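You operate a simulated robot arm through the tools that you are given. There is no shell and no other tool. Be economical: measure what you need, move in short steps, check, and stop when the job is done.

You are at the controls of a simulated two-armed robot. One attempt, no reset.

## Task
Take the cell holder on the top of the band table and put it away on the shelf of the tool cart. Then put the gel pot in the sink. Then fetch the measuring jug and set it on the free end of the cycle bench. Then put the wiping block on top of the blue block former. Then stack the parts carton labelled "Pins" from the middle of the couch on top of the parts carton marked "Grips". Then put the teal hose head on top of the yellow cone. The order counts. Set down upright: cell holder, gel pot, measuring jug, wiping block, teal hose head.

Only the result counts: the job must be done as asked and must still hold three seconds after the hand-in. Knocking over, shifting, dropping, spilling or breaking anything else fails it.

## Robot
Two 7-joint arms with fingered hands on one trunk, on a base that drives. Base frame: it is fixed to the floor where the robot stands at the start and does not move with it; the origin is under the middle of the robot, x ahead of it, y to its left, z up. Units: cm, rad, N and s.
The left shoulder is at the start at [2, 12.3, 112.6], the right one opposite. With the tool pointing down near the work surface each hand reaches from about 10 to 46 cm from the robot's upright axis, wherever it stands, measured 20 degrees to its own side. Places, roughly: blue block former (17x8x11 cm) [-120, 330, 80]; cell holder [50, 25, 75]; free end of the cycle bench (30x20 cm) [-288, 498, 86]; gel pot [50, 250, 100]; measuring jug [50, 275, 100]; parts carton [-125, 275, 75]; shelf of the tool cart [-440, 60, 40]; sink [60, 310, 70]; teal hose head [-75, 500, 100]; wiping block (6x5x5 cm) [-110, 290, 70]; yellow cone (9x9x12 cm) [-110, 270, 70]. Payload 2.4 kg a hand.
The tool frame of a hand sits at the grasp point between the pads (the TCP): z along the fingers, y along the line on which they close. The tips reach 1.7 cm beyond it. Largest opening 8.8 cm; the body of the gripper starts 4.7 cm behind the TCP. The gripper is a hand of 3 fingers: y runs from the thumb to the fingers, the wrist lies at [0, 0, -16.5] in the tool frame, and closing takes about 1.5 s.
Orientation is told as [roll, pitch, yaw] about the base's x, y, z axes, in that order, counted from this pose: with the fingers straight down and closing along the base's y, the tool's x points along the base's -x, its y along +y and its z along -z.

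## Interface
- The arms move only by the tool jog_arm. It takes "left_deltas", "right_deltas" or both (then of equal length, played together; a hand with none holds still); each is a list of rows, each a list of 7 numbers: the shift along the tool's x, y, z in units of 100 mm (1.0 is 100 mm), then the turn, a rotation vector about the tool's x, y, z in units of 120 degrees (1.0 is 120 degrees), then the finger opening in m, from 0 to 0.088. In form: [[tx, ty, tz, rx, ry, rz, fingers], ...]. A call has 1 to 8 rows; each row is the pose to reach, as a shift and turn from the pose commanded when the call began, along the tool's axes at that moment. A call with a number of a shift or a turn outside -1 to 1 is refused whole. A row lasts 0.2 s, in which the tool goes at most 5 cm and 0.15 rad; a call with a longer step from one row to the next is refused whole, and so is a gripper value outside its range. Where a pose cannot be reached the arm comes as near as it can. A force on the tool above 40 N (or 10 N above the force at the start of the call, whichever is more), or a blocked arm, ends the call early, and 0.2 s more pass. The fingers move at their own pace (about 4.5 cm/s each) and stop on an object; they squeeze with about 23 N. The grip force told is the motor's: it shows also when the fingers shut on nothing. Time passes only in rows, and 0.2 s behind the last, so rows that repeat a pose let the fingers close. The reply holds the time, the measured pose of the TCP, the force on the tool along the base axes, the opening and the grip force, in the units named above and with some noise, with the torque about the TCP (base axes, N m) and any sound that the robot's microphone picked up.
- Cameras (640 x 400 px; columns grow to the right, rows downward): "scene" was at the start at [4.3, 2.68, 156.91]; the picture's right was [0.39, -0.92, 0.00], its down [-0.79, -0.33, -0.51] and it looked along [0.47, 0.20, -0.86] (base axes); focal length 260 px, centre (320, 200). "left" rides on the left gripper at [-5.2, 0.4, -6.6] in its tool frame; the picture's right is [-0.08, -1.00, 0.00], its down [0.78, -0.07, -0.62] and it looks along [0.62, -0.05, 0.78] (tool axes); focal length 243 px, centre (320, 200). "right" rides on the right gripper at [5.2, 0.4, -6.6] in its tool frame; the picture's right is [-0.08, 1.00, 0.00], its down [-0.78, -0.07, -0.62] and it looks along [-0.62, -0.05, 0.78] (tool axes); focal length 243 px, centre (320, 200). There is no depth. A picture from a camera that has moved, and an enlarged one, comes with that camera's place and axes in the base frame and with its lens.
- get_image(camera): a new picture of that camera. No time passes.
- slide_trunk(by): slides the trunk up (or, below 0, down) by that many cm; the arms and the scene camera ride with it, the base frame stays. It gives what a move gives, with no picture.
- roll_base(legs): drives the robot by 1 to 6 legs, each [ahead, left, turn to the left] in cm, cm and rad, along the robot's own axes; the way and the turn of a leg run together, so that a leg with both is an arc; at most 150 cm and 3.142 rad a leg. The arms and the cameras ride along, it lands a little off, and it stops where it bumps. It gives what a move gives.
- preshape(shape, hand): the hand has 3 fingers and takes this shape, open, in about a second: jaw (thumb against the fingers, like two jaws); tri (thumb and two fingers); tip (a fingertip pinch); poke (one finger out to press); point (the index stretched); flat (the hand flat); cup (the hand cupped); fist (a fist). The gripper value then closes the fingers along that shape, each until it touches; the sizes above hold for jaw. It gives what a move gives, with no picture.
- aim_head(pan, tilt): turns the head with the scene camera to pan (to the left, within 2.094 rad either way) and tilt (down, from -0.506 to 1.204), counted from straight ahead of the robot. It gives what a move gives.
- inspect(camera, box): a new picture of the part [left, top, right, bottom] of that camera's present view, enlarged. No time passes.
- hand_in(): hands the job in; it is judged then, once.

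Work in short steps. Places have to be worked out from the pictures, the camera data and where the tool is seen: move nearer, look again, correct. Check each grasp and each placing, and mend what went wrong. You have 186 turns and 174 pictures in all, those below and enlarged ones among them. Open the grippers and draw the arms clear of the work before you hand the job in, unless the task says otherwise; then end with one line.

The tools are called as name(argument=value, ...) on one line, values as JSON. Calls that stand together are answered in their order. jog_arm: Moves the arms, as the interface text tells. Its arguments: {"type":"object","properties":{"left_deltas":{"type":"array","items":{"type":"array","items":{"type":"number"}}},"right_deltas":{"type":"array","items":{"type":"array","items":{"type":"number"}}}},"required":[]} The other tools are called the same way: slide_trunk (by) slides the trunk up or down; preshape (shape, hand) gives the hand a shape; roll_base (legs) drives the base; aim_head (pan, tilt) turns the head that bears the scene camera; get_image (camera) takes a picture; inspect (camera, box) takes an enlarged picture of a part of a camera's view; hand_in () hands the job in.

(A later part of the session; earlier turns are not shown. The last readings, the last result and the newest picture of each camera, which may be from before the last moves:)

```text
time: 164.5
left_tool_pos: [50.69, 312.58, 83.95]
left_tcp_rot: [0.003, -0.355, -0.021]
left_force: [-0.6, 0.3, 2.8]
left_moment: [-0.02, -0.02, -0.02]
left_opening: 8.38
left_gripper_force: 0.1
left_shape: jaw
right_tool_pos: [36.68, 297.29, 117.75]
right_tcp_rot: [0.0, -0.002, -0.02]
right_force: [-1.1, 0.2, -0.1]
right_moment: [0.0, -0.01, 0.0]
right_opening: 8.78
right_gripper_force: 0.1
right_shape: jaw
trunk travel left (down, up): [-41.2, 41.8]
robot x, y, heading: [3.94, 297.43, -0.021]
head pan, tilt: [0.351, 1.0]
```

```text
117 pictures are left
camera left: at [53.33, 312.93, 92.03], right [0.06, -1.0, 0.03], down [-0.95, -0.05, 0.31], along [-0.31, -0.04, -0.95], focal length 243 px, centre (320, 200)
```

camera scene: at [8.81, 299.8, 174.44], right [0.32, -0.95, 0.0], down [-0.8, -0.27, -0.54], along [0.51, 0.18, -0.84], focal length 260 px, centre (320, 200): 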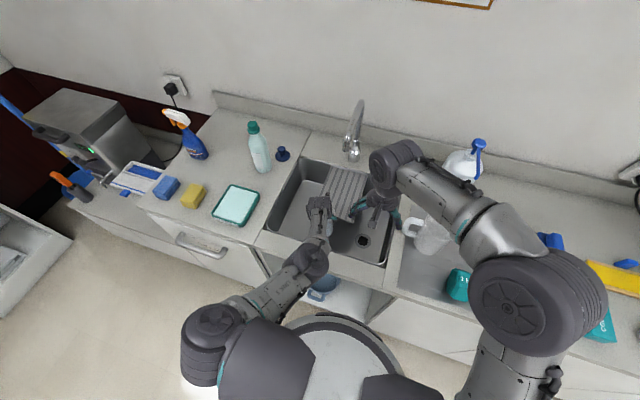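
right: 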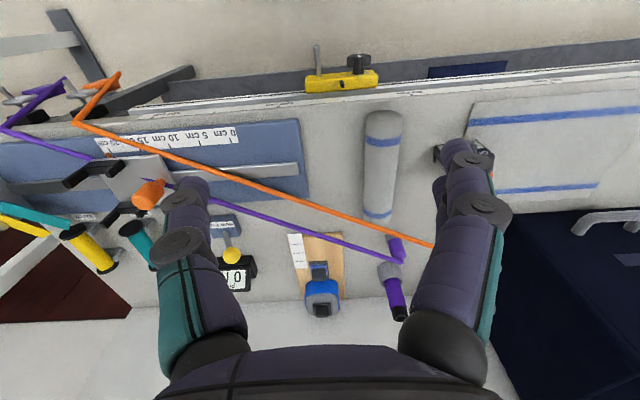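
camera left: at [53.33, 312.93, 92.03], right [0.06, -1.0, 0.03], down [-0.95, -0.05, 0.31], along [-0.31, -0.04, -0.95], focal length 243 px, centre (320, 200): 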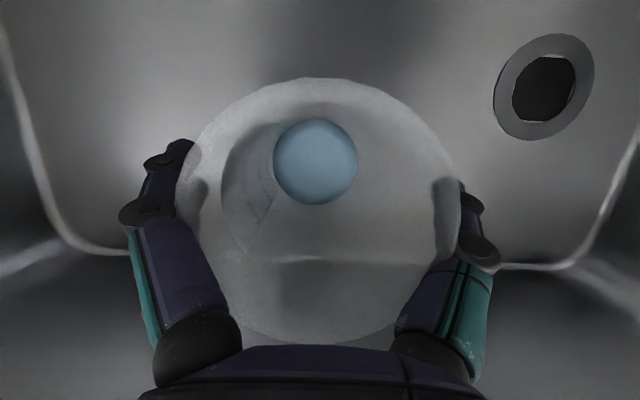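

Released and standing. Raise straight up 32 and verify.

slide_trunk(by=5)

slide_trunk(by=27)

get_image(camera="left")

get_image(camera="scene")

```text
time: 165.4
left_tool_pos: [50.75, 312.48, 88.91]
left_tcp_rot: [0.001, -0.352, -0.022]
left_force: [0.2, 0.4, 0.4]
left_moment: [0.03, 0.01, 0.02]
left_opening: 8.38
left_gripper_force: 0.0
left_shape: jaw
right_tool_pos: [36.69, 297.33, 122.85]
right_tcp_rot: [0.0, -0.001, -0.021]
right_force: [-0.8, 0.7, 0.6]
right_moment: [0.0, 0.01, -0.01]
right_opening: 8.77
right_gripper_force: 0.2
right_shape: jaw
trunk travel left (down, up): [-46.2, 36.8]
robot x, y, heading: [3.78, 297.3, -0.023]
head pan, tilt: [0.351, 1.0]
```

```text
time: 168.2
left_tool_pos: [50.84, 312.49, 115.99]
left_tcp_rot: [0.001, -0.353, -0.023]
left_force: [-0.3, 0.3, -0.8]
left_moment: [-0.01, 0.02, 0.01]
left_opening: 8.41
left_gripper_force: 0.1
left_shape: jaw
right_tool_pos: [36.76, 297.36, 149.85]
right_tcp_rot: [-0.001, 0.0, -0.021]
right_force: [-0.7, 0.5, -0.4]
right_moment: [0.03, 0.0, -0.02]
right_opening: 8.8
right_gripper_force: 0.1
right_shape: jaw
trunk travel left (down, up): [-73.2, 9.8]
robot x, y, heading: [4.36, 297.43, -0.02]
head pan, tilt: [0.351, 1.0]
```

```text
116 pictures are left
camera left: at [53.36, 312.94, 124.01], right [0.06, -1.0, 0.03], down [-0.95, -0.05, 0.31], along [-0.31, -0.04, -0.95], focal length 243 px, centre (320, 200)
```

left: 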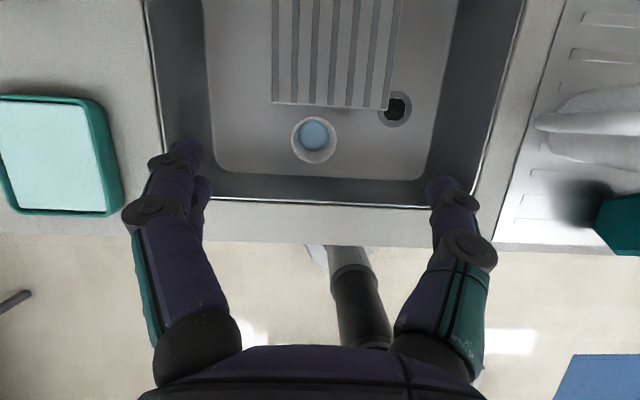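

```text
115 pictures are left
camera scene: at [8.82, 299.8, 196.42], right [0.32, -0.95, 0.0], down [-0.8, -0.27, -0.54], along [0.51, 0.18, -0.84], focal length 260 px, centre (320, 200)
```

scene: 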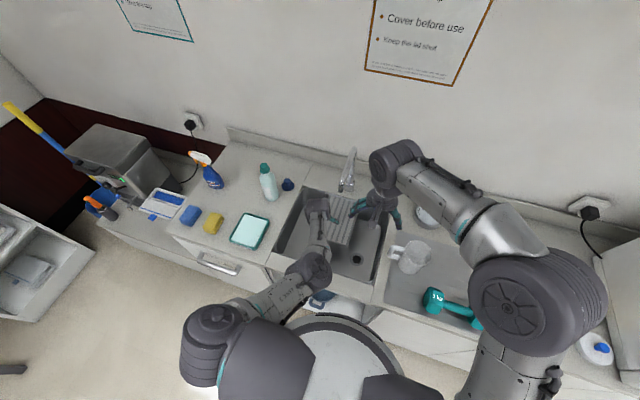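

Gel pot stands in the sink. Now the jug: strafe right ~41 so the left hand is over the jug's near (-y) rim side, then measure.

roll_base(legs=[[0, 0, 0.021], [3, -43, 0]])

get_image(camera="left")

get_image(camera="scene")

```text
time: 171.2
left_tool_pos: [53.49, 270.99, 116.11]
left_tcp_rot: [0.001, -0.353, 0.008]
left_force: [0.2, -0.2, -0.8]
left_moment: [0.0, -0.02, 0.0]
left_opening: 8.4
left_gripper_force: 0.1
left_shape: jaw
right_tool_pos: [39.92, 255.56, 149.95]
right_tcp_rot: [0.0, -0.001, 0.011]
right_force: [0.7, 0.8, 0.5]
right_moment: [0.04, 0.0, -0.01]
right_opening: 8.79
right_gripper_force: 0.1
right_shape: jaw
trunk travel left (down, up): [-73.2, 9.8]
robot x, y, heading: [7.12, 254.31, 0.008]
head pan, tilt: [0.351, 1.0]
```

```text
114 pictures are left
camera left: at [56.07, 271.52, 124.02], right [0.09, -1.0, 0.03], down [-0.95, -0.07, 0.31], along [-0.31, -0.05, -0.95], focal length 243 px, centre (320, 200)
```

left: 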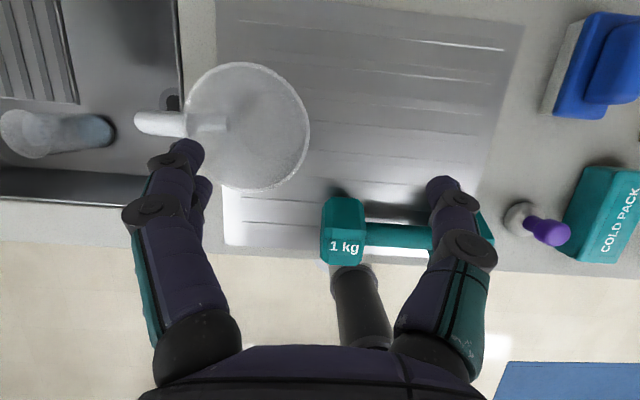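

```text
113 pictures are left
camera scene: at [11.95, 257.0, 196.43], right [0.35, -0.94, 0.0], down [-0.79, -0.3, -0.54], along [0.51, 0.19, -0.84], focal length 260 px, centre (320, 200)
```

scene: 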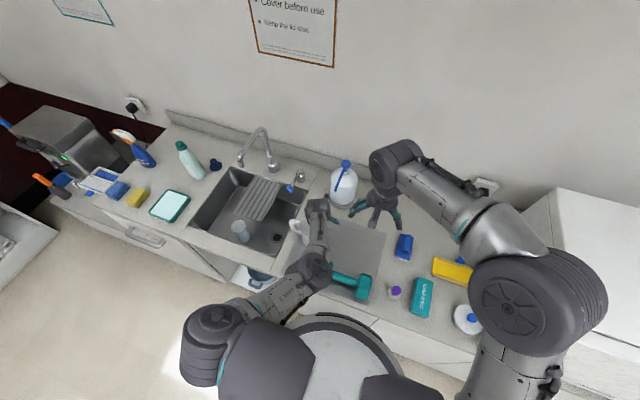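

Jug centre ~[55.2,276.4], rim ~z105, its -y wall at y≈271.6. I'll pinch that wall (fingers inside, thumb outside). Align and lower to just above.

jog_arm(left_deltas=[[-0.09, 0.03, 0.03, 0, 0, 0, 0.088], [-0.17, 0.07, 0.06, 0, 0, 0, 0.088]])

slide_trunk(by=-8)

get_image(camera="left")

```text
time: 171.8
left_tool_pos: [55.39, 271.75, 116.01]
left_tcp_rot: [0.002, -0.353, 0.006]
left_force: [0.3, 0.2, 0.0]
left_moment: [0.03, -0.02, -0.03]
left_opening: 8.79
left_gripper_force: 0.1
left_shape: jaw
right_tool_pos: [40.06, 255.47, 149.84]
right_tcp_rot: [0.0, 0.0, 0.01]
right_force: [-0.1, 0.4, 0.4]
right_moment: [0.0, 0.02, 0.05]
right_opening: 8.79
right_gripper_force: 0.1
right_shape: jaw
trunk travel left (down, up): [-73.2, 9.8]
robot x, y, heading: [7.48, 254.47, 0.012]
head pan, tilt: [0.351, 1.0]
```

```text
time: 172.9
left_tool_pos: [55.23, 271.84, 108.05]
left_tcp_rot: [0.001, -0.356, 0.009]
left_force: [0.4, 0.2, -1.0]
left_moment: [-0.01, -0.02, -0.01]
left_opening: 8.8
left_gripper_force: 0.0
left_shape: jaw
right_tool_pos: [39.9, 255.48, 141.92]
right_tcp_rot: [0.001, -0.002, 0.011]
right_force: [0.2, 0.0, -0.3]
right_moment: [-0.01, -0.01, 0.02]
right_opening: 8.79
right_gripper_force: 0.1
right_shape: jaw
trunk travel left (down, up): [-65.2, 17.8]
robot x, y, heading: [7.14, 254.3, 0.01]
head pan, tilt: [0.351, 1.0]
```

```text
112 pictures are left
camera left: at [57.85, 272.25, 116.0], right [0.09, -1.0, 0.03], down [-0.95, -0.07, 0.31], along [-0.31, -0.05, -0.95], focal length 243 px, centre (320, 200)
```

left: 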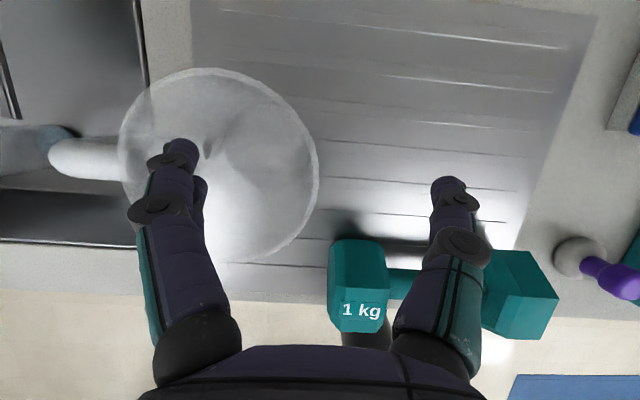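

Rim centre [55.25,276.75,103.8], radius 4.9: wall exactly at TCP y. Lower 6.3 and close.

slide_trunk(by=-6.3)

get_image(camera="left")

```text
time: 174.0
left_tool_pos: [55.29, 271.93, 101.64]
left_tcp_rot: [0.0, -0.353, 0.007]
left_force: [0.0, 0.2, 0.0]
left_moment: [0.01, 0.0, 0.02]
left_opening: 8.79
left_gripper_force: 0.0
left_shape: jaw
right_tool_pos: [39.97, 255.45, 135.55]
right_tcp_rot: [-0.001, 0.002, 0.012]
right_force: [-0.5, -0.5, 0.1]
right_moment: [0.01, -0.01, 0.02]
right_opening: 8.8
right_gripper_force: 0.1
right_shape: jaw
trunk travel left (down, up): [-58.9, 24.1]
robot x, y, heading: [7.59, 254.59, 0.01]
head pan, tilt: [0.351, 1.0]
```

```text
111 pictures are left
camera left: at [57.85, 272.26, 109.7], right [0.09, -1.0, 0.03], down [-0.95, -0.07, 0.31], along [-0.31, -0.05, -0.95], focal length 243 px, centre (320, 200)
```

left: 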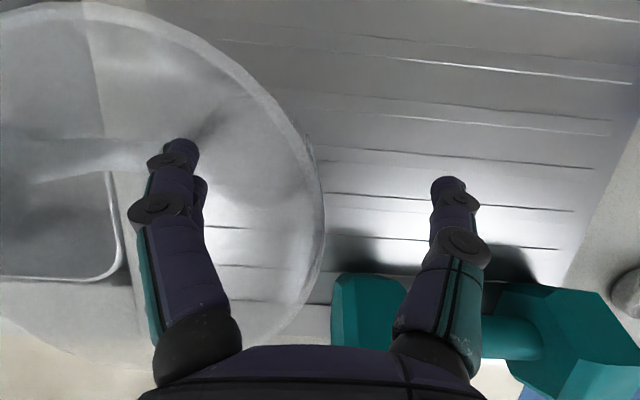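

Wall sits midway between fingers. Close to 0 and watch.

jog_arm(left_deltas=[[0, 0, 0, 0, 0, 0, 0.05], [0, 0, 0, 0, 0, 0, 0.02], [0, 0, 0, 0, 0, 0, 0], [0, 0, 0, 0, 0, 0, 0], [0, 0, 0, 0, 0, 0, 0], [0, 0, 0, 0, 0, 0, 0], [0, 0, 0, 0, 0, 0, 0], [0, 0, 0, 0, 0, 0, 0]])

slide_trunk(by=2)

get_image(camera="left")

get_image(camera="scene")

```text
time: 175.8
left_tool_pos: [55.4, 271.74, 101.54]
left_tcp_rot: [0.0, -0.354, 0.009]
left_force: [-1.5, 0.1, 0.7]
left_moment: [0.05, -0.02, 0.03]
left_opening: 0.01
left_gripper_force: 23.1
left_shape: jaw
right_tool_pos: [39.93, 255.59, 135.59]
right_tcp_rot: [0.001, 0.0, 0.011]
right_force: [-0.2, 0.0, 0.6]
right_moment: [-0.01, 0.0, 0.01]
right_opening: 8.76
right_gripper_force: 0.1
right_shape: jaw
trunk travel left (down, up): [-58.9, 24.1]
robot x, y, heading: [7.25, 255.04, 0.01]
head pan, tilt: [0.351, 1.0]
```

```text
time: 176.4
left_tool_pos: [55.38, 271.75, 103.74]
left_tcp_rot: [0.001, -0.356, 0.005]
left_force: [0.1, -1.0, 2.2]
left_moment: [-0.06, 0.01, 0.0]
left_opening: 0.0
left_gripper_force: 23.5
left_shape: jaw
right_tool_pos: [39.84, 255.45, 137.55]
right_tcp_rot: [0.001, -0.001, 0.011]
right_force: [0.7, -0.5, -0.4]
right_moment: [0.02, 0.0, 0.02]
right_opening: 8.8
right_gripper_force: 0.0
right_shape: jaw
trunk travel left (down, up): [-60.9, 22.1]
robot x, y, heading: [7.57, 254.42, 0.016]
head pan, tilt: [0.351, 1.0]
```

```text
110 pictures are left
camera left: at [57.86, 272.2, 111.74], right [0.09, -1.0, 0.03], down [-0.95, -0.07, 0.31], along [-0.31, -0.05, -0.95], focal length 243 px, centre (320, 200)
```

left: 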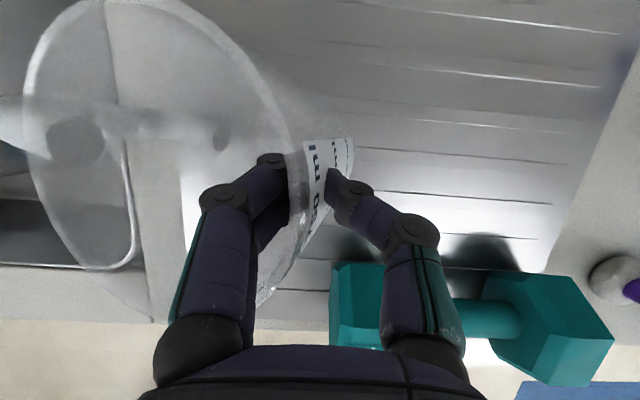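

```text
109 pictures are left
camera scene: at [11.92, 256.97, 184.14], right [0.35, -0.94, 0.0], down [-0.79, -0.3, -0.54], along [0.51, 0.19, -0.84], focal length 260 px, centre (320, 200)
```

scene: 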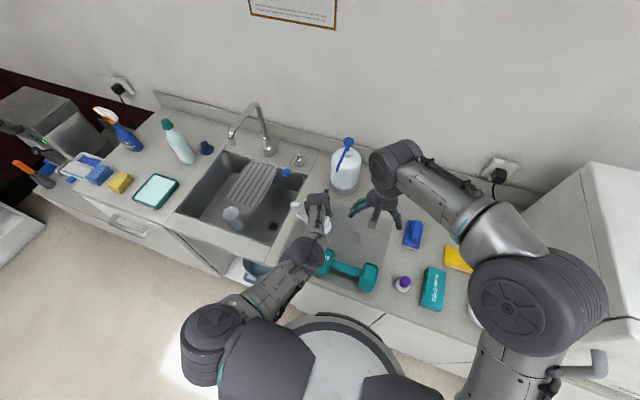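

The jug pivots under a wall pinch — not acceptable. Lower it back down.

slide_trunk(by=-2)

get_image(camera="left")

```text
time: 177.1
left_tool_pos: [55.39, 271.84, 101.51]
left_tcp_rot: [0.001, -0.353, 0.007]
left_force: [0.1, 0.6, -0.5]
left_moment: [0.09, 0.02, -0.02]
left_opening: 0.0
left_gripper_force: 23.1
left_shape: jaw
right_tool_pos: [39.99, 255.42, 135.61]
right_tcp_rot: [-0.001, -0.002, 0.009]
right_force: [-0.1, -0.1, 0.3]
right_moment: [-0.04, 0.02, 0.0]
right_opening: 8.79
right_gripper_force: 0.0
right_shape: jaw
trunk travel left (down, up): [-58.9, 24.1]
robot x, y, heading: [7.29, 254.71, 0.009]
head pan, tilt: [0.351, 1.0]
```

```text
108 pictures are left
camera left: at [57.82, 272.29, 109.67], right [0.09, -1.0, 0.03], down [-0.95, -0.07, 0.31], along [-0.31, -0.05, -0.95], focal length 243 px, centre (320, 200)
```

left: 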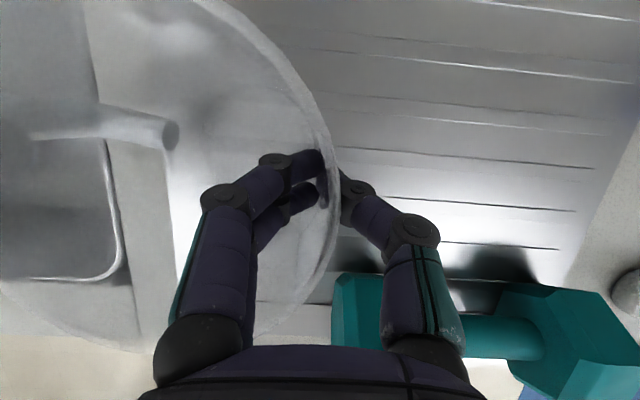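

Jug is upright again. Better: grip the handle's vertical bar with the hand near-horizontal (thumb inside the loop, two fingers spaced vertically outside) so tilting torque is resisted. Release, rise, back off, retilt the hand to 60°.

jog_arm(left_deltas=[[0, 0, 0, 0, 0, 0, 0.03], [0, 0, 0, 0, 0, 0, 0.06], [0, 0, 0, 0, 0, 0, 0.088], [0, 0, 0, 0, 0, 0, 0.088], [0, 0, 0, 0, 0, 0, 0.088], [0, 0, 0, 0, 0, 0, 0.088]])

slide_trunk(by=14)

roll_base(legs=[[-24, 0, -0.01], [0, 15, 0]])

jog_arm(left_deltas=[[0, 0, 0, 0, -0.0557, 0, 0.036], [-0.05, 0, 0.02, 0, -0.111, 0, 0.036], [-0.1, 0, 0.04, 0, -0.167, 0, 0.036], [-0.15, 0, 0.06, 0, -0.223, 0, 0.036], [-0.2, 0, 0.08, 0, -0.278, 0, 0.036], [-0.25, 0, 0.1, 0, -0.331, 0, 0.036]])

get_image(camera="left")

get_image(camera="scene")

```text
time: 178.5
left_tool_pos: [55.33, 271.75, 101.55]
left_tcp_rot: [0.001, -0.354, 0.007]
left_force: [0.6, 0.5, 0.2]
left_moment: [0.04, -0.04, -0.04]
left_opening: 8.78
left_gripper_force: 0.0
left_shape: jaw
right_tool_pos: [39.92, 255.39, 135.58]
right_tcp_rot: [-0.001, -0.001, 0.01]
right_force: [0.9, 0.1, 0.5]
right_moment: [0.02, 0.01, 0.02]
right_opening: 8.77
right_gripper_force: 0.0
right_shape: jaw
trunk travel left (down, up): [-58.9, 24.1]
robot x, y, heading: [7.12, 254.8, 0.012]
head pan, tilt: [0.351, 1.0]
```

```text
time: 180.2
left_tool_pos: [55.31, 271.8, 115.68]
left_tcp_rot: [0.0, -0.352, 0.008]
left_force: [0.6, -0.3, 0.4]
left_moment: [0.01, -0.02, -0.02]
left_opening: 8.78
left_gripper_force: 0.1
left_shape: jaw
right_tool_pos: [40.06, 255.4, 149.45]
right_tcp_rot: [0.0, -0.001, 0.01]
right_force: [-0.7, 0.2, 0.0]
right_moment: [0.01, 0.02, 0.03]
right_opening: 8.79
right_gripper_force: 0.1
right_shape: jaw
trunk travel left (down, up): [-72.9, 10.1]
robot x, y, heading: [7.34, 254.66, 0.011]
head pan, tilt: [0.351, 1.0]
```

```text
time: 182.9
left_tool_pos: [31.95, 286.31, 115.64]
left_tcp_rot: [0.001, -0.352, -0.005]
left_force: [0.6, 0.7, -0.7]
left_moment: [0.02, 0.01, 0.01]
left_opening: 8.77
left_gripper_force: 0.1
left_shape: jaw
right_tool_pos: [16.39, 270.21, 149.54]
right_tcp_rot: [0.0, 0.0, -0.002]
right_force: [-0.9, -0.2, 0.1]
right_moment: [0.0, 0.0, -0.02]
right_opening: 8.81
right_gripper_force: 0.0
right_shape: jaw
trunk travel left (down, up): [-72.9, 10.1]
robot x, y, heading: [-16.12, 270.3, -0.003]
head pan, tilt: [0.351, 1.0]
```

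```text
time: 184.3
left_tool_pos: [36.78, 286.31, 114.96]
left_tcp_rot: [0.025, -1.025, -0.012]
left_force: [0.3, 0.1, -0.1]
left_moment: [-0.01, 0.0, 0.01]
left_opening: 3.62
left_gripper_force: 0.1
left_shape: jaw
left hand out of reach, approached as far as the arm can: row 5, 6
right_tool_pos: [16.36, 270.38, 149.59]
right_tcp_rot: [0.001, -0.001, 0.001]
right_force: [-0.3, 0.6, -0.1]
right_moment: [0.04, -0.01, -0.04]
right_opening: 8.8
right_gripper_force: 0.0
right_shape: jaw
trunk travel left (down, up): [-72.9, 10.1]
robot x, y, heading: [-16.11, 269.61, -0.005]
head pan, tilt: [0.351, 1.0]
```

```text
107 pictures are left
camera left: at [33.68, 286.66, 122.89], right [0.05, -1.0, 0.06], down [-0.94, -0.07, -0.35], along [0.35, -0.04, -0.94], focal length 243 px, centre (320, 200)
```

left: 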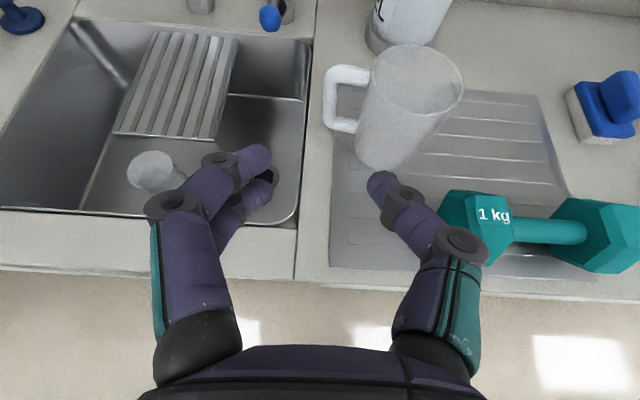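

```text
106 pictures are left
camera scene: at [-11.59, 272.36, 196.12], right [0.34, -0.94, 0.0], down [-0.79, -0.29, -0.54], along [0.51, 0.18, -0.84], focal length 260 px, centre (320, 200)
```

scene: 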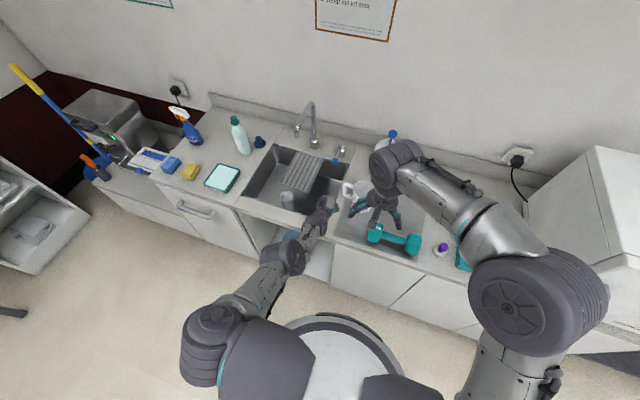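

The loop is visible (bar ~[55.5,285], z 95–102). Bring the arm to a better posture: jog up 10, back 3, then trunk down; and turn heading to -0.35 so the hand approaches from the handle side.

jog_arm(left_deltas=[[-0.14, 0, -0.156, 0, 0, 0, 0.036], [-0.28, 0, -0.31, 0, 0, 0, 0.036], [-0.42, 0, -0.47, 0, 0, 0, 0.036], [-0.56, 0, -0.62, 0, 0, 0, 0.036], [-0.7, 0, -0.78, 0, 0, 0, 0.036]])

jog_arm(left_deltas=[[-0.17, 0, -0.1, 0, 0, 0, 0.036], [-0.34, 0, -0.2, 0, 0, 0, 0.036], [-0.51, 0, -0.3, 0, 0, 0, 0.036], [-0.68, 0, -0.4, 0, 0, 0, 0.036]])

roll_base(legs=[[0, 0, -0.35]])

```text
time: 185.5
left_tool_pos: [40.22, 285.1, 120.91]
left_tcp_rot: [0.002, -1.048, -0.01]
left_force: [1.0, -1.3, 0.2]
left_moment: [0.0, 0.02, 0.0]
left_opening: 3.65
left_gripper_force: 0.0
left_shape: jaw
left hand out of reach, approached as far as the arm can: row 1, 2, 3, 4, 5
right_tool_pos: [16.47, 270.08, 149.55]
right_tcp_rot: [0.0, -0.001, -0.002]
right_force: [0.5, -0.5, 0.2]
right_moment: [0.03, -0.02, -0.01]
right_opening: 8.78
right_gripper_force: 0.0
right_shape: jaw
trunk travel left (down, up): [-72.9, 10.1]
robot x, y, heading: [-16.17, 269.79, -0.005]
head pan, tilt: [0.351, 1.0]
```

```text
time: 186.5
left_tool_pos: [43.27, 285.14, 127.42]
left_tcp_rot: [0.005, -1.049, -0.007]
left_force: [-0.3, -0.5, -0.3]
left_moment: [0.02, 0.03, 0.01]
left_opening: 3.66
left_gripper_force: 0.1
left_shape: jaw
left hand out of reach, approached as far as the arm can: row 1, 2, 3, 4
right_tool_pos: [16.33, 270.2, 149.51]
right_tcp_rot: [-0.001, -0.001, 0.0]
right_force: [0.2, -0.7, -1.0]
right_moment: [-0.01, -0.02, 0.01]
right_opening: 8.78
right_gripper_force: 0.1
right_shape: jaw
trunk travel left (down, up): [-72.9, 10.1]
robot x, y, heading: [-16.31, 269.53, 0.001]
head pan, tilt: [0.351, 1.0]
```

```text
time: 188.0
left_tool_pos: [44.95, 264.61, 127.25]
left_tcp_rot: [0.002, -1.05, -0.341]
left_force: [0.0, -0.1, 0.9]
left_moment: [0.02, -0.02, -0.01]
left_opening: 3.66
left_gripper_force: 0.0
left_shape: jaw
right_tool_pos: [14.64, 259.42, 149.53]
right_tcp_rot: [0.0, 0.0, -0.34]
right_force: [1.3, -0.7, -0.2]
right_moment: [-0.01, -0.01, -0.01]
right_opening: 8.8
right_gripper_force: 0.1
right_shape: jaw
trunk travel left (down, up): [-72.9, 10.1]
robot x, y, heading: [-16.0, 269.3, -0.341]
head pan, tilt: [0.351, 1.0]
```

Hand in position relative to base; move to the pre-grasp 10 cm behind the handle and lower to handle height.

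roll_base(legs=[[-7.4, 23.2, 0]])

slide_trunk(by=-20)

get_image(camera="left")

```text
time: 189.8
left_tool_pos: [45.75, 289.05, 127.39]
left_tcp_rot: [0.002, -1.048, -0.341]
left_force: [0.2, -0.2, 0.0]
left_moment: [0.0, 0.01, 0.01]
left_opening: 3.65
left_gripper_force: 0.1
left_shape: jaw
right_tool_pos: [15.42, 283.81, 149.41]
right_tcp_rot: [-0.001, -0.001, -0.339]
right_force: [-1.2, 0.5, 0.3]
right_moment: [0.01, 0.03, -0.03]
right_opening: 8.8
right_gripper_force: 0.1
right_shape: jaw
trunk travel left (down, up): [-72.9, 10.1]
robot x, y, heading: [-15.66, 294.04, -0.336]
head pan, tilt: [0.351, 1.0]
```

```text
time: 192.0
left_tool_pos: [45.64, 289.11, 107.29]
left_tcp_rot: [0.002, -1.047, -0.34]
left_force: [0.7, 0.0, 1.1]
left_moment: [0.0, -0.05, -0.03]
left_opening: 3.65
left_gripper_force: 0.0
left_shape: jaw
right_tool_pos: [15.35, 283.96, 129.62]
right_tcp_rot: [0.0, 0.001, -0.339]
right_force: [-0.8, 0.8, -0.1]
right_moment: [0.01, 0.02, 0.0]
right_opening: 8.76
right_gripper_force: 0.2
right_shape: jaw
trunk travel left (down, up): [-52.9, 30.1]
robot x, y, heading: [-15.58, 294.36, -0.335]
head pan, tilt: [0.351, 1.0]
```

```text
105 pictures are left
camera left: at [42.83, 290.59, 115.16], right [-0.29, -0.95, 0.07], down [-0.9, 0.25, -0.37], along [0.33, -0.17, -0.93], focal length 243 px, centre (320, 200)
```

left: 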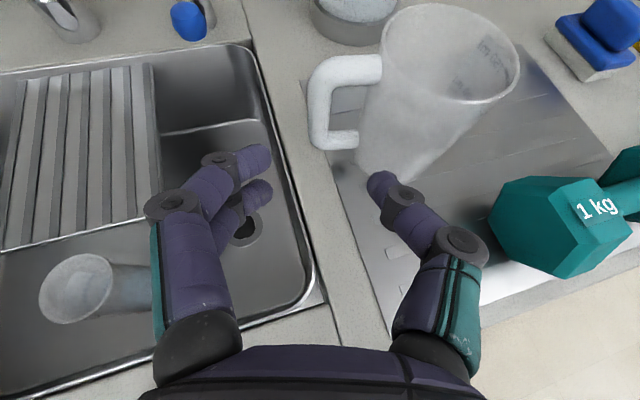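

Bar at ~[57.6,284.9,97.3], laterally aligned exactly; 12.7 cm ahead. Lower 9.3 and drive the hand in part-way by base.

slide_trunk(by=-9.2)

roll_base(legs=[[7, 0, 0]])

get_image(camera="left")

```text
time: 193.2
left_tool_pos: [45.57, 289.09, 98.11]
left_tcp_rot: [0.002, -1.048, -0.341]
left_force: [0.3, 0.0, -0.4]
left_moment: [0.03, 0.01, -0.02]
left_opening: 3.65
left_gripper_force: 0.0
left_shape: jaw
right_tool_pos: [15.4, 283.82, 120.4]
right_tcp_rot: [-0.001, -0.001, -0.336]
right_force: [0.8, 1.2, 0.3]
right_moment: [0.01, -0.01, -0.01]
right_opening: 8.78
right_gripper_force: 0.0
right_shape: jaw
trunk travel left (down, up): [-43.7, 39.3]
robot x, y, heading: [-15.34, 294.18, -0.338]
head pan, tilt: [0.351, 1.0]
```

```text
time: 194.2
left_tool_pos: [52.62, 286.91, 97.98]
left_tcp_rot: [0.001, -1.046, -0.338]
left_force: [-0.5, -0.8, 0.6]
left_moment: [-0.01, 0.0, 0.01]
left_opening: 3.62
left_gripper_force: 0.1
left_shape: jaw
right_tool_pos: [22.26, 281.61, 120.22]
right_tcp_rot: [-0.001, 0.001, -0.336]
right_force: [-0.2, 0.4, -0.5]
right_moment: [-0.01, -0.01, 0.02]
right_opening: 8.78
right_gripper_force: 0.1
right_shape: jaw
trunk travel left (down, up): [-43.7, 39.3]
robot x, y, heading: [-9.01, 291.59, -0.334]
head pan, tilt: [0.351, 1.0]
```

```text
104 pictures are left
camera left: at [49.65, 288.27, 105.88], right [-0.29, -0.95, 0.07], down [-0.9, 0.25, -0.36], along [0.33, -0.17, -0.93], focal length 243 px, centre (320, 200)
```

left: 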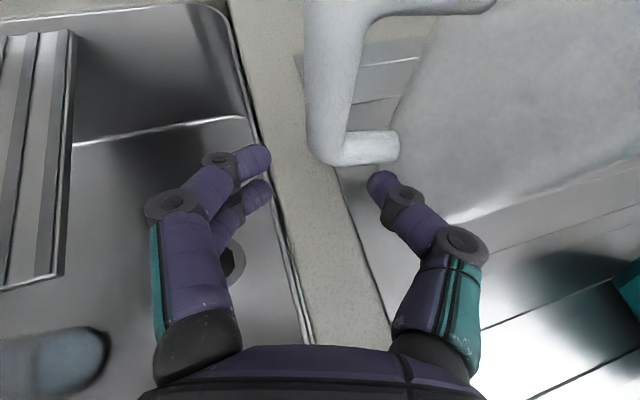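

Raise 1.2 to centre the thumb in the loop and advance 4.6.

slide_trunk(by=1.2)

jog_arm(left_deltas=[[-0.08, -0.01, 0.13, 0, 0, 0, 0.036], [-0.155, -0.02, 0.27, 0, 0, 0, 0.036], [-0.23, -0.02, 0.4, 0, 0, 0, 0.036]])

get_image(camera="left")

```text
time: 194.8
left_tool_pos: [52.47, 286.86, 99.3]
left_tcp_rot: [0.001, -1.047, -0.339]
left_force: [0.0, 0.0, -0.2]
left_moment: [-0.02, -0.02, 0.02]
left_opening: 3.62
left_gripper_force: 0.1
left_shape: jaw
right_tool_pos: [22.07, 281.47, 121.63]
right_tcp_rot: [0.001, -0.003, -0.336]
right_force: [-0.4, -0.3, 0.0]
right_moment: [0.01, -0.01, 0.0]
right_opening: 8.79
right_gripper_force: 0.1
right_shape: jaw
trunk travel left (down, up): [-44.9, 38.1]
robot x, y, heading: [-9.21, 291.79, -0.335]
head pan, tilt: [0.351, 1.0]
```

```text
time: 195.7
left_tool_pos: [52.85, 287.07, 99.66]
left_tcp_rot: [0.001, -1.048, -0.339]
left_force: [0.1, 0.8, -0.1]
left_moment: [-0.01, 0.01, 0.02]
left_opening: 3.64
left_gripper_force: 0.0
left_shape: jaw
left hand out of reach, approached as far as the arm can: row 1, 2, 3
right_tool_pos: [22.02, 281.56, 121.4]
right_tcp_rot: [-0.001, -0.001, -0.335]
right_force: [-0.7, -0.2, 0.2]
right_moment: [-0.04, -0.03, -0.01]
right_opening: 8.8
right_gripper_force: 0.0
right_shape: jaw
trunk travel left (down, up): [-44.9, 38.1]
robot x, y, heading: [-8.85, 291.68, -0.337]
head pan, tilt: [0.351, 1.0]
```

```text
103 pictures are left
camera left: at [49.92, 288.47, 107.45], right [-0.29, -0.95, 0.07], down [-0.9, 0.24, -0.36], along [0.33, -0.17, -0.93], focal length 243 px, centre (320, 200)
```

left: 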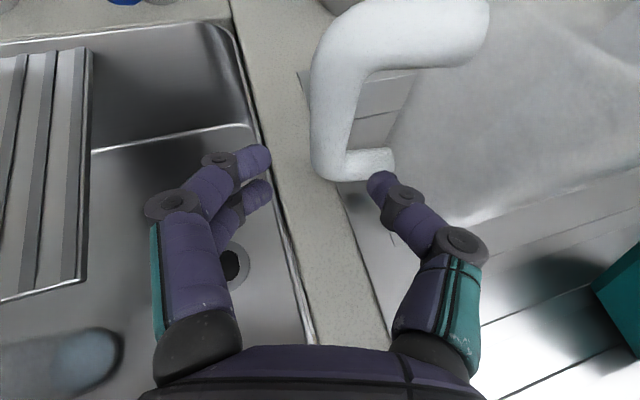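

Arm at its far limit; use the base: ahead 4.5, right 0.4.

roll_base(legs=[[4.5, -0.4, 0]])

get_image(camera="left")

```text
time: 196.6
left_tool_pos: [57.22, 285.02, 99.52]
left_tcp_rot: [0.003, -1.045, -0.342]
left_force: [0.6, 0.4, -0.3]
left_moment: [0.03, 0.01, 0.0]
left_opening: 3.64
left_gripper_force: 0.0
left_shape: jaw
right_tool_pos: [26.51, 279.56, 121.45]
right_tcp_rot: [-0.001, 0.002, -0.338]
right_force: [-0.2, 0.3, -0.5]
right_moment: [0.02, 0.02, 0.0]
right_opening: 8.81
right_gripper_force: 0.0
right_shape: jaw
trunk travel left (down, up): [-44.9, 38.1]
robot x, y, heading: [-4.56, 289.84, -0.334]
head pan, tilt: [0.351, 1.0]
```

```text
102 pictures are left
camera left: at [54.34, 286.44, 107.34], right [-0.29, -0.95, 0.07], down [-0.9, 0.25, -0.36], along [0.33, -0.17, -0.93], focal length 243 px, centre (320, 200)
```

left: 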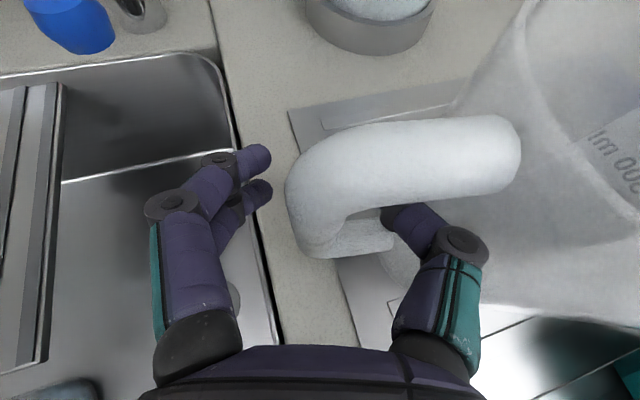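

Thumb is inside the loop, bar centred. Close.

jog_arm(left_deltas=[[0, 0, 0, 0, 0, 0, 0.02], [0, 0, 0, 0, 0, 0, 0], [0, 0, 0, 0, 0, 0, 0], [0, 0, 0, 0, 0, 0, 0], [0, 0, 0, 0, 0, 0, 0], [0, 0, 0, 0, 0, 0, 0]])

slide_trunk(by=1.5)

get_image(camera="left")

get_image(camera="scene")

```text
time: 198.0
left_tool_pos: [56.97, 285.12, 99.65]
left_tcp_rot: [0.002, -1.048, -0.34]
left_force: [0.7, 0.1, -0.5]
left_moment: [-0.01, -0.02, -0.03]
left_opening: 0.0
left_gripper_force: 22.2
left_shape: jaw
right_tool_pos: [26.34, 279.67, 121.46]
right_tcp_rot: [-0.002, -0.001, -0.337]
right_force: [-1.2, 0.0, -0.4]
right_moment: [-0.01, 0.0, -0.01]
right_opening: 8.77
right_gripper_force: 0.1
right_shape: jaw
trunk travel left (down, up): [-44.9, 38.1]
robot x, y, heading: [-4.56, 289.85, -0.334]
head pan, tilt: [0.351, 1.0]
```

```text
time: 198.6
left_tool_pos: [57.02, 285.15, 101.07]
left_tcp_rot: [0.002, -1.047, -0.338]
left_force: [0.5, 0.7, -0.5]
left_moment: [0.0, -0.03, -0.03]
left_opening: 0.01
left_gripper_force: 23.2
left_shape: jaw
right_tool_pos: [26.49, 279.67, 123.23]
right_tcp_rot: [0.0, 0.0, -0.335]
right_force: [0.2, -0.2, -0.3]
right_moment: [0.02, -0.01, 0.01]
right_opening: 8.8
right_gripper_force: 0.0
right_shape: jaw
trunk travel left (down, up): [-46.4, 36.6]
robot x, y, heading: [-4.85, 289.59, -0.34]
head pan, tilt: [0.351, 1.0]
```

```text
101 pictures are left
camera left: at [54.19, 286.52, 108.95], right [-0.29, -0.95, 0.07], down [-0.9, 0.25, -0.36], along [0.33, -0.17, -0.93], focal length 243 px, centre (320, 200)
```

left: 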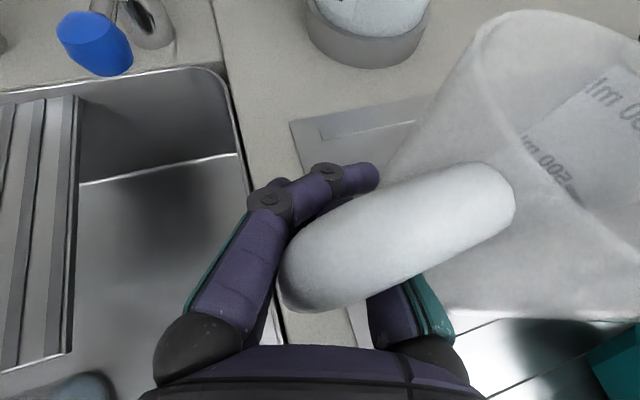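

```text
100 pictures are left
camera scene: at [0.6, 290.57, 169.63], right [0.02, -1.0, 0.0], down [-0.84, -0.01, -0.54], along [0.54, 0.01, -0.84], focal length 260 px, centre (320, 200)
```

scene: 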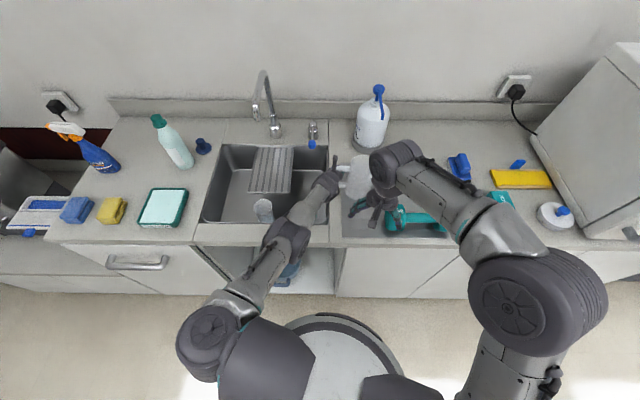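

Fingers closed past the bar (opening 0) — it slipped into the V behind the tips, not a firm grip. Lower back and reopen to re-plan.

slide_trunk(by=-1.5)

jog_arm(left_deltas=[[0, 0, 0, 0, 0, 0, 0.012], [0, 0, 0, 0, 0, 0, 0.024], [0, 0, 0, 0, 0, 0, 0.036], [0, 0, 0, 0, 0, 0, 0.036]])

get_image(camera="left")

```text
time: 199.2
left_tool_pos: [57.03, 285.14, 99.52]
left_tcp_rot: [0.002, -1.046, -0.339]
left_force: [1.0, 0.3, -0.7]
left_moment: [0.0, -0.02, 0.0]
left_opening: 0.0
left_gripper_force: 22.6
left_shape: jaw
right_tool_pos: [26.43, 279.57, 121.61]
right_tcp_rot: [0.0, -0.002, -0.338]
right_force: [-0.3, -0.3, 0.0]
right_moment: [0.02, 0.05, -0.01]
right_opening: 8.8
right_gripper_force: 0.1
right_shape: jaw
trunk travel left (down, up): [-44.9, 38.1]
robot x, y, heading: [-4.62, 289.88, -0.336]
head pan, tilt: [0.351, 1.0]
```

```text
time: 200.2
left_tool_pos: [57.05, 285.06, 99.65]
left_tcp_rot: [0.003, -1.046, -0.339]
left_force: [0.6, 0.2, 0.1]
left_moment: [-0.01, 0.01, -0.02]
left_opening: 3.55
left_gripper_force: 0.1
left_shape: jaw
right_tool_pos: [26.45, 279.54, 121.47]
right_tcp_rot: [0.001, -0.003, -0.338]
right_force: [-0.1, 0.2, 0.1]
right_moment: [-0.03, 0.02, 0.01]
right_opening: 8.78
right_gripper_force: 0.0
right_shape: jaw
trunk travel left (down, up): [-44.9, 38.1]
robot x, y, heading: [-4.55, 289.69, -0.334]
head pan, tilt: [0.351, 1.0]
```

```text
99 pictures are left
camera left: at [54.17, 286.51, 107.45], right [-0.29, -0.95, 0.07], down [-0.9, 0.25, -0.37], along [0.33, -0.17, -0.93], focal length 243 px, centre (320, 200)
```

left: 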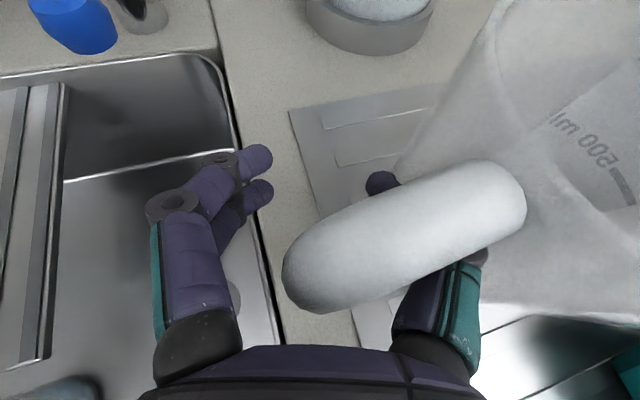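

The jaw tips converge in a V for thin things. Back out and look at how the "tri" preshape closes instead.

roll_base(legs=[[-12, 0, 0]])

preshape(shape="tri", hand="left")

get_image(camera="left")

jog_arm(left_deltas=[[0, 0, 0, 0, 0, 0, 0.025], [0, 0, 0, 0, 0, 0, 0.025], [0, 0, 0, 0, 0, 0, 0.025], [0, 0, 0, 0, 0, 0, 0.025], [0, 0, 0, 0, 0, 0, 0.025]])

get_image(camera="left")

```text
time: 201.4
left_tool_pos: [46.03, 289.02, 99.76]
left_tcp_rot: [0.003, -1.048, -0.338]
left_force: [-0.3, -0.3, 0.7]
left_moment: [0.01, 0.0, -0.03]
left_opening: 3.57
left_gripper_force: 0.1
left_shape: jaw
right_tool_pos: [15.32, 283.5, 121.54]
right_tcp_rot: [0.001, -0.002, -0.334]
right_force: [-0.4, -0.8, 0.3]
right_moment: [-0.01, -0.04, 0.03]
right_opening: 8.78
right_gripper_force: 0.0
right_shape: jaw
trunk travel left (down, up): [-44.9, 38.1]
robot x, y, heading: [-15.66, 293.36, -0.335]
head pan, tilt: [0.351, 1.0]
```

```text
time: 202.3
left_tool_pos: [46.16, 288.95, 99.66]
left_tcp_rot: [0.002, -1.047, -0.337]
left_force: [-0.1, -0.6, 0.0]
left_moment: [0.0, 0.02, 0.03]
left_opening: 8.8
left_gripper_force: 0.1
left_shape: tri
right_tool_pos: [15.53, 283.46, 121.54]
right_tcp_rot: [-0.001, -0.003, -0.332]
right_force: [0.7, 0.3, 0.1]
right_moment: [0.0, -0.01, -0.04]
right_opening: 8.78
right_gripper_force: 0.2
right_shape: jaw
trunk travel left (down, up): [-44.9, 38.1]
robot x, y, heading: [-15.6, 293.46, -0.332]
head pan, tilt: [0.351, 1.0]
```

```text
98 pictures are left
camera left: at [43.28, 290.46, 107.45], right [-0.29, -0.95, 0.07], down [-0.9, 0.24, -0.37], along [0.33, -0.17, -0.93], focal length 243 px, centre (320, 200)
```

left: 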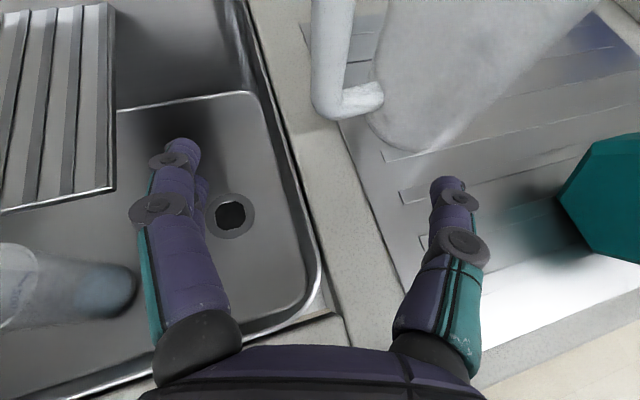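

```text
time: 203.5
left_tool_pos: [46.07, 288.98, 99.64]
left_tcp_rot: [0.002, -1.047, -0.336]
left_force: [-0.3, 0.0, 0.1]
left_moment: [-0.01, -0.07, 0.02]
left_opening: 2.52
left_gripper_force: 0.2
left_shape: tri
right_tool_pos: [15.44, 283.48, 121.5]
right_tcp_rot: [0.0, 0.0, -0.334]
right_force: [0.3, 0.2, 0.0]
right_moment: [-0.01, -0.03, -0.02]
right_opening: 8.79
right_gripper_force: 0.0
right_shape: jaw
trunk travel left (down, up): [-44.9, 38.1]
robot x, y, heading: [-15.38, 293.44, -0.334]
head pan, tilt: [0.351, 1.0]
```

```text
97 pictures are left
camera left: at [43.29, 290.45, 107.45], right [-0.29, -0.95, 0.07], down [-0.9, 0.24, -0.36], along [0.33, -0.17, -0.93], focal length 243 px, centre (320, 200)
```

left: 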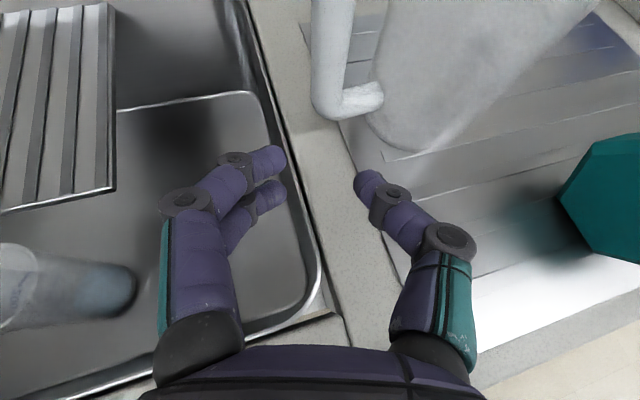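

Same V-shape for thin items. New idea: internal expansion — insert the hand pointing straight down into the jug and open it against the inner wall (tips outer span ~11 cm > inner 9.2). Raise, square the heading and turn the hand vertical.

slide_trunk(by=25)

preshape(shape="jaw", hand="left")

roll_base(legs=[[-12, 0, 0], [0, 0, 0.337]])

jog_arm(left_deltas=[[0.07, 0, -0.12, 0, 0.0625, 0, 0.06], [0.14, 0, -0.24, 0, 0.125, 0, 0.06], [0.21, 0, -0.36, 0, 0.1875, 0, 0.06], [0.28, 0, -0.48, 0, 0.25, 0, 0.06], [0.35, 0, -0.6, 0, 0.3125, 0, 0.06], [0.42, 0, -0.72, 0, 0.375, 0, 0.06], [0.49, 0, -0.84, 0, 0.4375, 0, 0.06], [0.56, 0, -0.96, 0, 0.5, 0, 0.06]])

aim_head(pan=0.1, tilt=0.8)

get_image(camera="scene")

```text
time: 206.1
left_tool_pos: [46.15, 288.97, 124.64]
left_tcp_rot: [0.002, -1.046, -0.338]
left_force: [0.1, 0.7, -0.5]
left_moment: [-0.02, 0.01, -0.02]
left_opening: 2.53
left_gripper_force: 0.1
left_shape: tri
right_tool_pos: [15.58, 283.39, 146.6]
right_tcp_rot: [-0.001, 0.0, -0.335]
right_force: [-0.2, -0.1, 0.6]
right_moment: [0.01, -0.02, 0.01]
right_opening: 8.79
right_gripper_force: 0.1
right_shape: jaw
trunk travel left (down, up): [-69.9, 13.1]
robot x, y, heading: [-15.69, 293.47, -0.338]
head pan, tilt: [0.351, 1.0]
```

```text
time: 207.0
left_tool_pos: [46.14, 288.87, 124.55]
left_tcp_rot: [0.002, -1.048, -0.337]
left_force: [-0.1, -0.8, 0.7]
left_moment: [0.01, -0.03, 0.02]
left_opening: 8.79
left_gripper_force: 0.0
left_shape: jaw
right_tool_pos: [15.57, 283.44, 146.51]
right_tcp_rot: [0.0, 0.0, -0.333]
right_force: [0.2, -0.2, -0.5]
right_moment: [0.03, -0.01, 0.03]
right_opening: 8.77
right_gripper_force: 0.1
right_shape: jaw
trunk travel left (down, up): [-69.9, 13.1]
robot x, y, heading: [-15.27, 293.5, -0.334]
head pan, tilt: [0.351, 1.0]
```

```text
time: 209.3
left_tool_pos: [32.68, 314.2, 124.61]
left_tcp_rot: [0.001, -1.047, 0.01]
left_force: [-0.4, 0.1, -0.1]
left_moment: [0.0, -0.04, 0.03]
left_opening: 8.81
left_gripper_force: 0.1
left_shape: jaw
right_tool_pos: [5.66, 298.52, 146.52]
right_tcp_rot: [0.0, 0.0, 0.015]
right_force: [0.0, 0.9, -0.5]
right_moment: [-0.01, 0.04, -0.03]
right_opening: 8.77
right_gripper_force: 0.1
right_shape: jaw
trunk travel left (down, up): [-69.9, 13.1]
robot x, y, heading: [-27.0, 297.45, 0.013]
head pan, tilt: [0.351, 1.0]
```

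```text
time: 211.1
left_tool_pos: [20.48, 313.53, 124.71]
left_tcp_rot: [-0.001, 0.0, 0.01]
left_force: [0.6, 0.6, 0.5]
left_moment: [0.02, 0.04, 0.01]
left_opening: 6.02
left_gripper_force: 0.0
left_shape: jaw
left hand out of reach, approached as far as the arm can: row 1, 2, 3, 4, 5, 8
right_tool_pos: [5.78, 298.46, 146.5]
right_tcp_rot: [0.002, -0.002, 0.013]
right_force: [-0.1, -0.9, -0.3]
right_moment: [-0.01, -0.05, -0.01]
right_opening: 8.8
right_gripper_force: 0.1
right_shape: jaw
trunk travel left (down, up): [-69.9, 13.1]
robot x, y, heading: [-26.78, 297.78, 0.017]
head pan, tilt: [0.351, 1.0]
```

```text
time: 211.9
left_tool_pos: [20.45, 313.6, 124.79]
left_tcp_rot: [0.002, 0.001, 0.011]
left_force: [-0.2, 0.4, 0.6]
left_moment: [0.02, 0.01, 0.04]
left_opening: 6.04
left_gripper_force: 0.1
left_shape: jaw
right_tool_pos: [5.74, 298.58, 146.58]
right_tcp_rot: [0.0, -0.001, 0.013]
right_force: [-0.2, 1.4, -0.2]
right_moment: [-0.01, 0.01, 0.0]
right_opening: 8.77
right_gripper_force: 0.0
right_shape: jaw
trunk travel left (down, up): [-69.9, 13.1]
robot x, y, heading: [-26.93, 297.21, 0.014]
head pan, tilt: [0.099, 0.799]
```

```text
96 pictures are left
camera scene: at [-20.75, 298.44, 194.63], right [0.11, -0.99, 0.0], down [-0.71, -0.08, -0.7], along [0.69, 0.08, -0.72], focal length 260 px, centre (320, 200)
```

scene: 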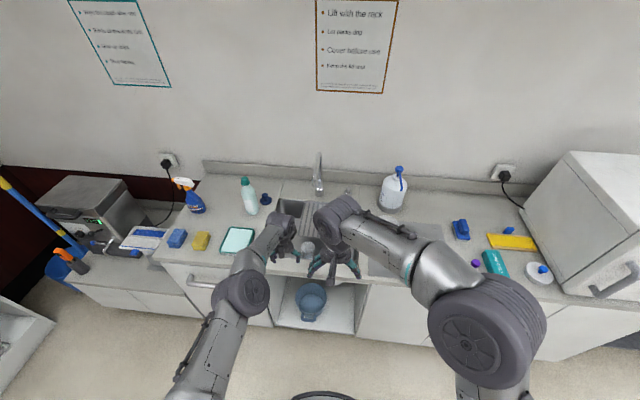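

Hand is vertical. Drive so it hovers above the jug.

roll_base(legs=[[0, -36, -0.014], [32, 0, 0]])

get_image(camera="left")

get_image(camera="scene")

```text
time: 216.0
left_tool_pos: [53.21, 277.75, 124.81]
left_tcp_rot: [0.0, 0.001, 0.005]
left_force: [-0.2, 0.9, -0.2]
left_moment: [-0.01, 0.0, -0.01]
left_opening: 6.05
left_gripper_force: 0.0
left_shape: jaw
right_tool_pos: [38.47, 262.68, 146.55]
right_tcp_rot: [0.0, -0.001, 0.008]
right_force: [0.0, -0.3, -0.6]
right_moment: [-0.04, -0.03, 0.03]
right_opening: 8.77
right_gripper_force: 0.1
right_shape: jaw
trunk travel left (down, up): [-69.9, 13.1]
robot x, y, heading: [5.93, 261.95, 0.008]
head pan, tilt: [0.099, 0.799]
```

```text
95 pictures are left
camera left: at [58.39, 278.19, 131.42], right [0.09, -1.0, 0.0], down [-0.78, -0.07, 0.62], along [-0.62, -0.06, -0.78], focal length 243 px, centre (320, 200)
```

left: 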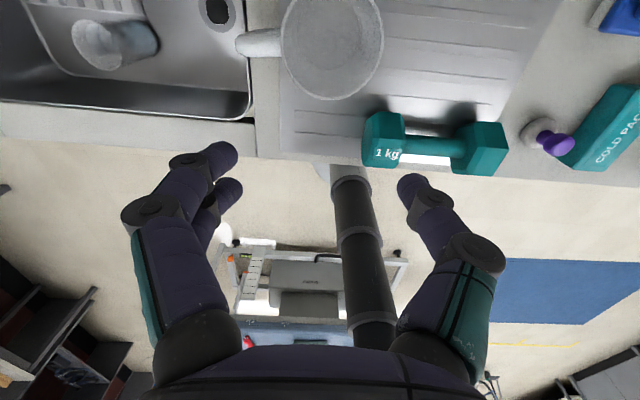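

```text
94 pictures are left
camera scene: at [11.98, 262.82, 194.64], right [0.11, -0.99, 0.0], down [-0.71, -0.08, -0.7], along [0.69, 0.07, -0.72], focal length 260 px, centre (320, 200)
```

scene: 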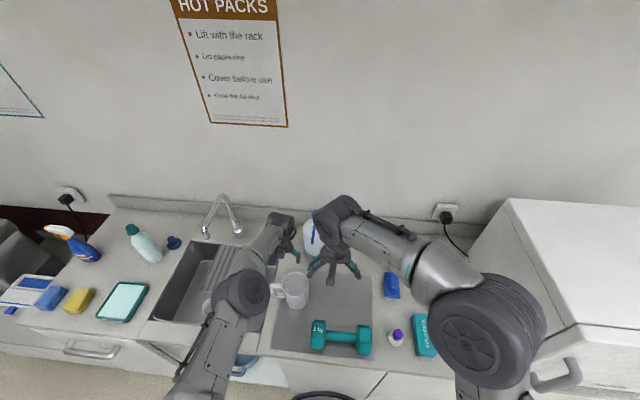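

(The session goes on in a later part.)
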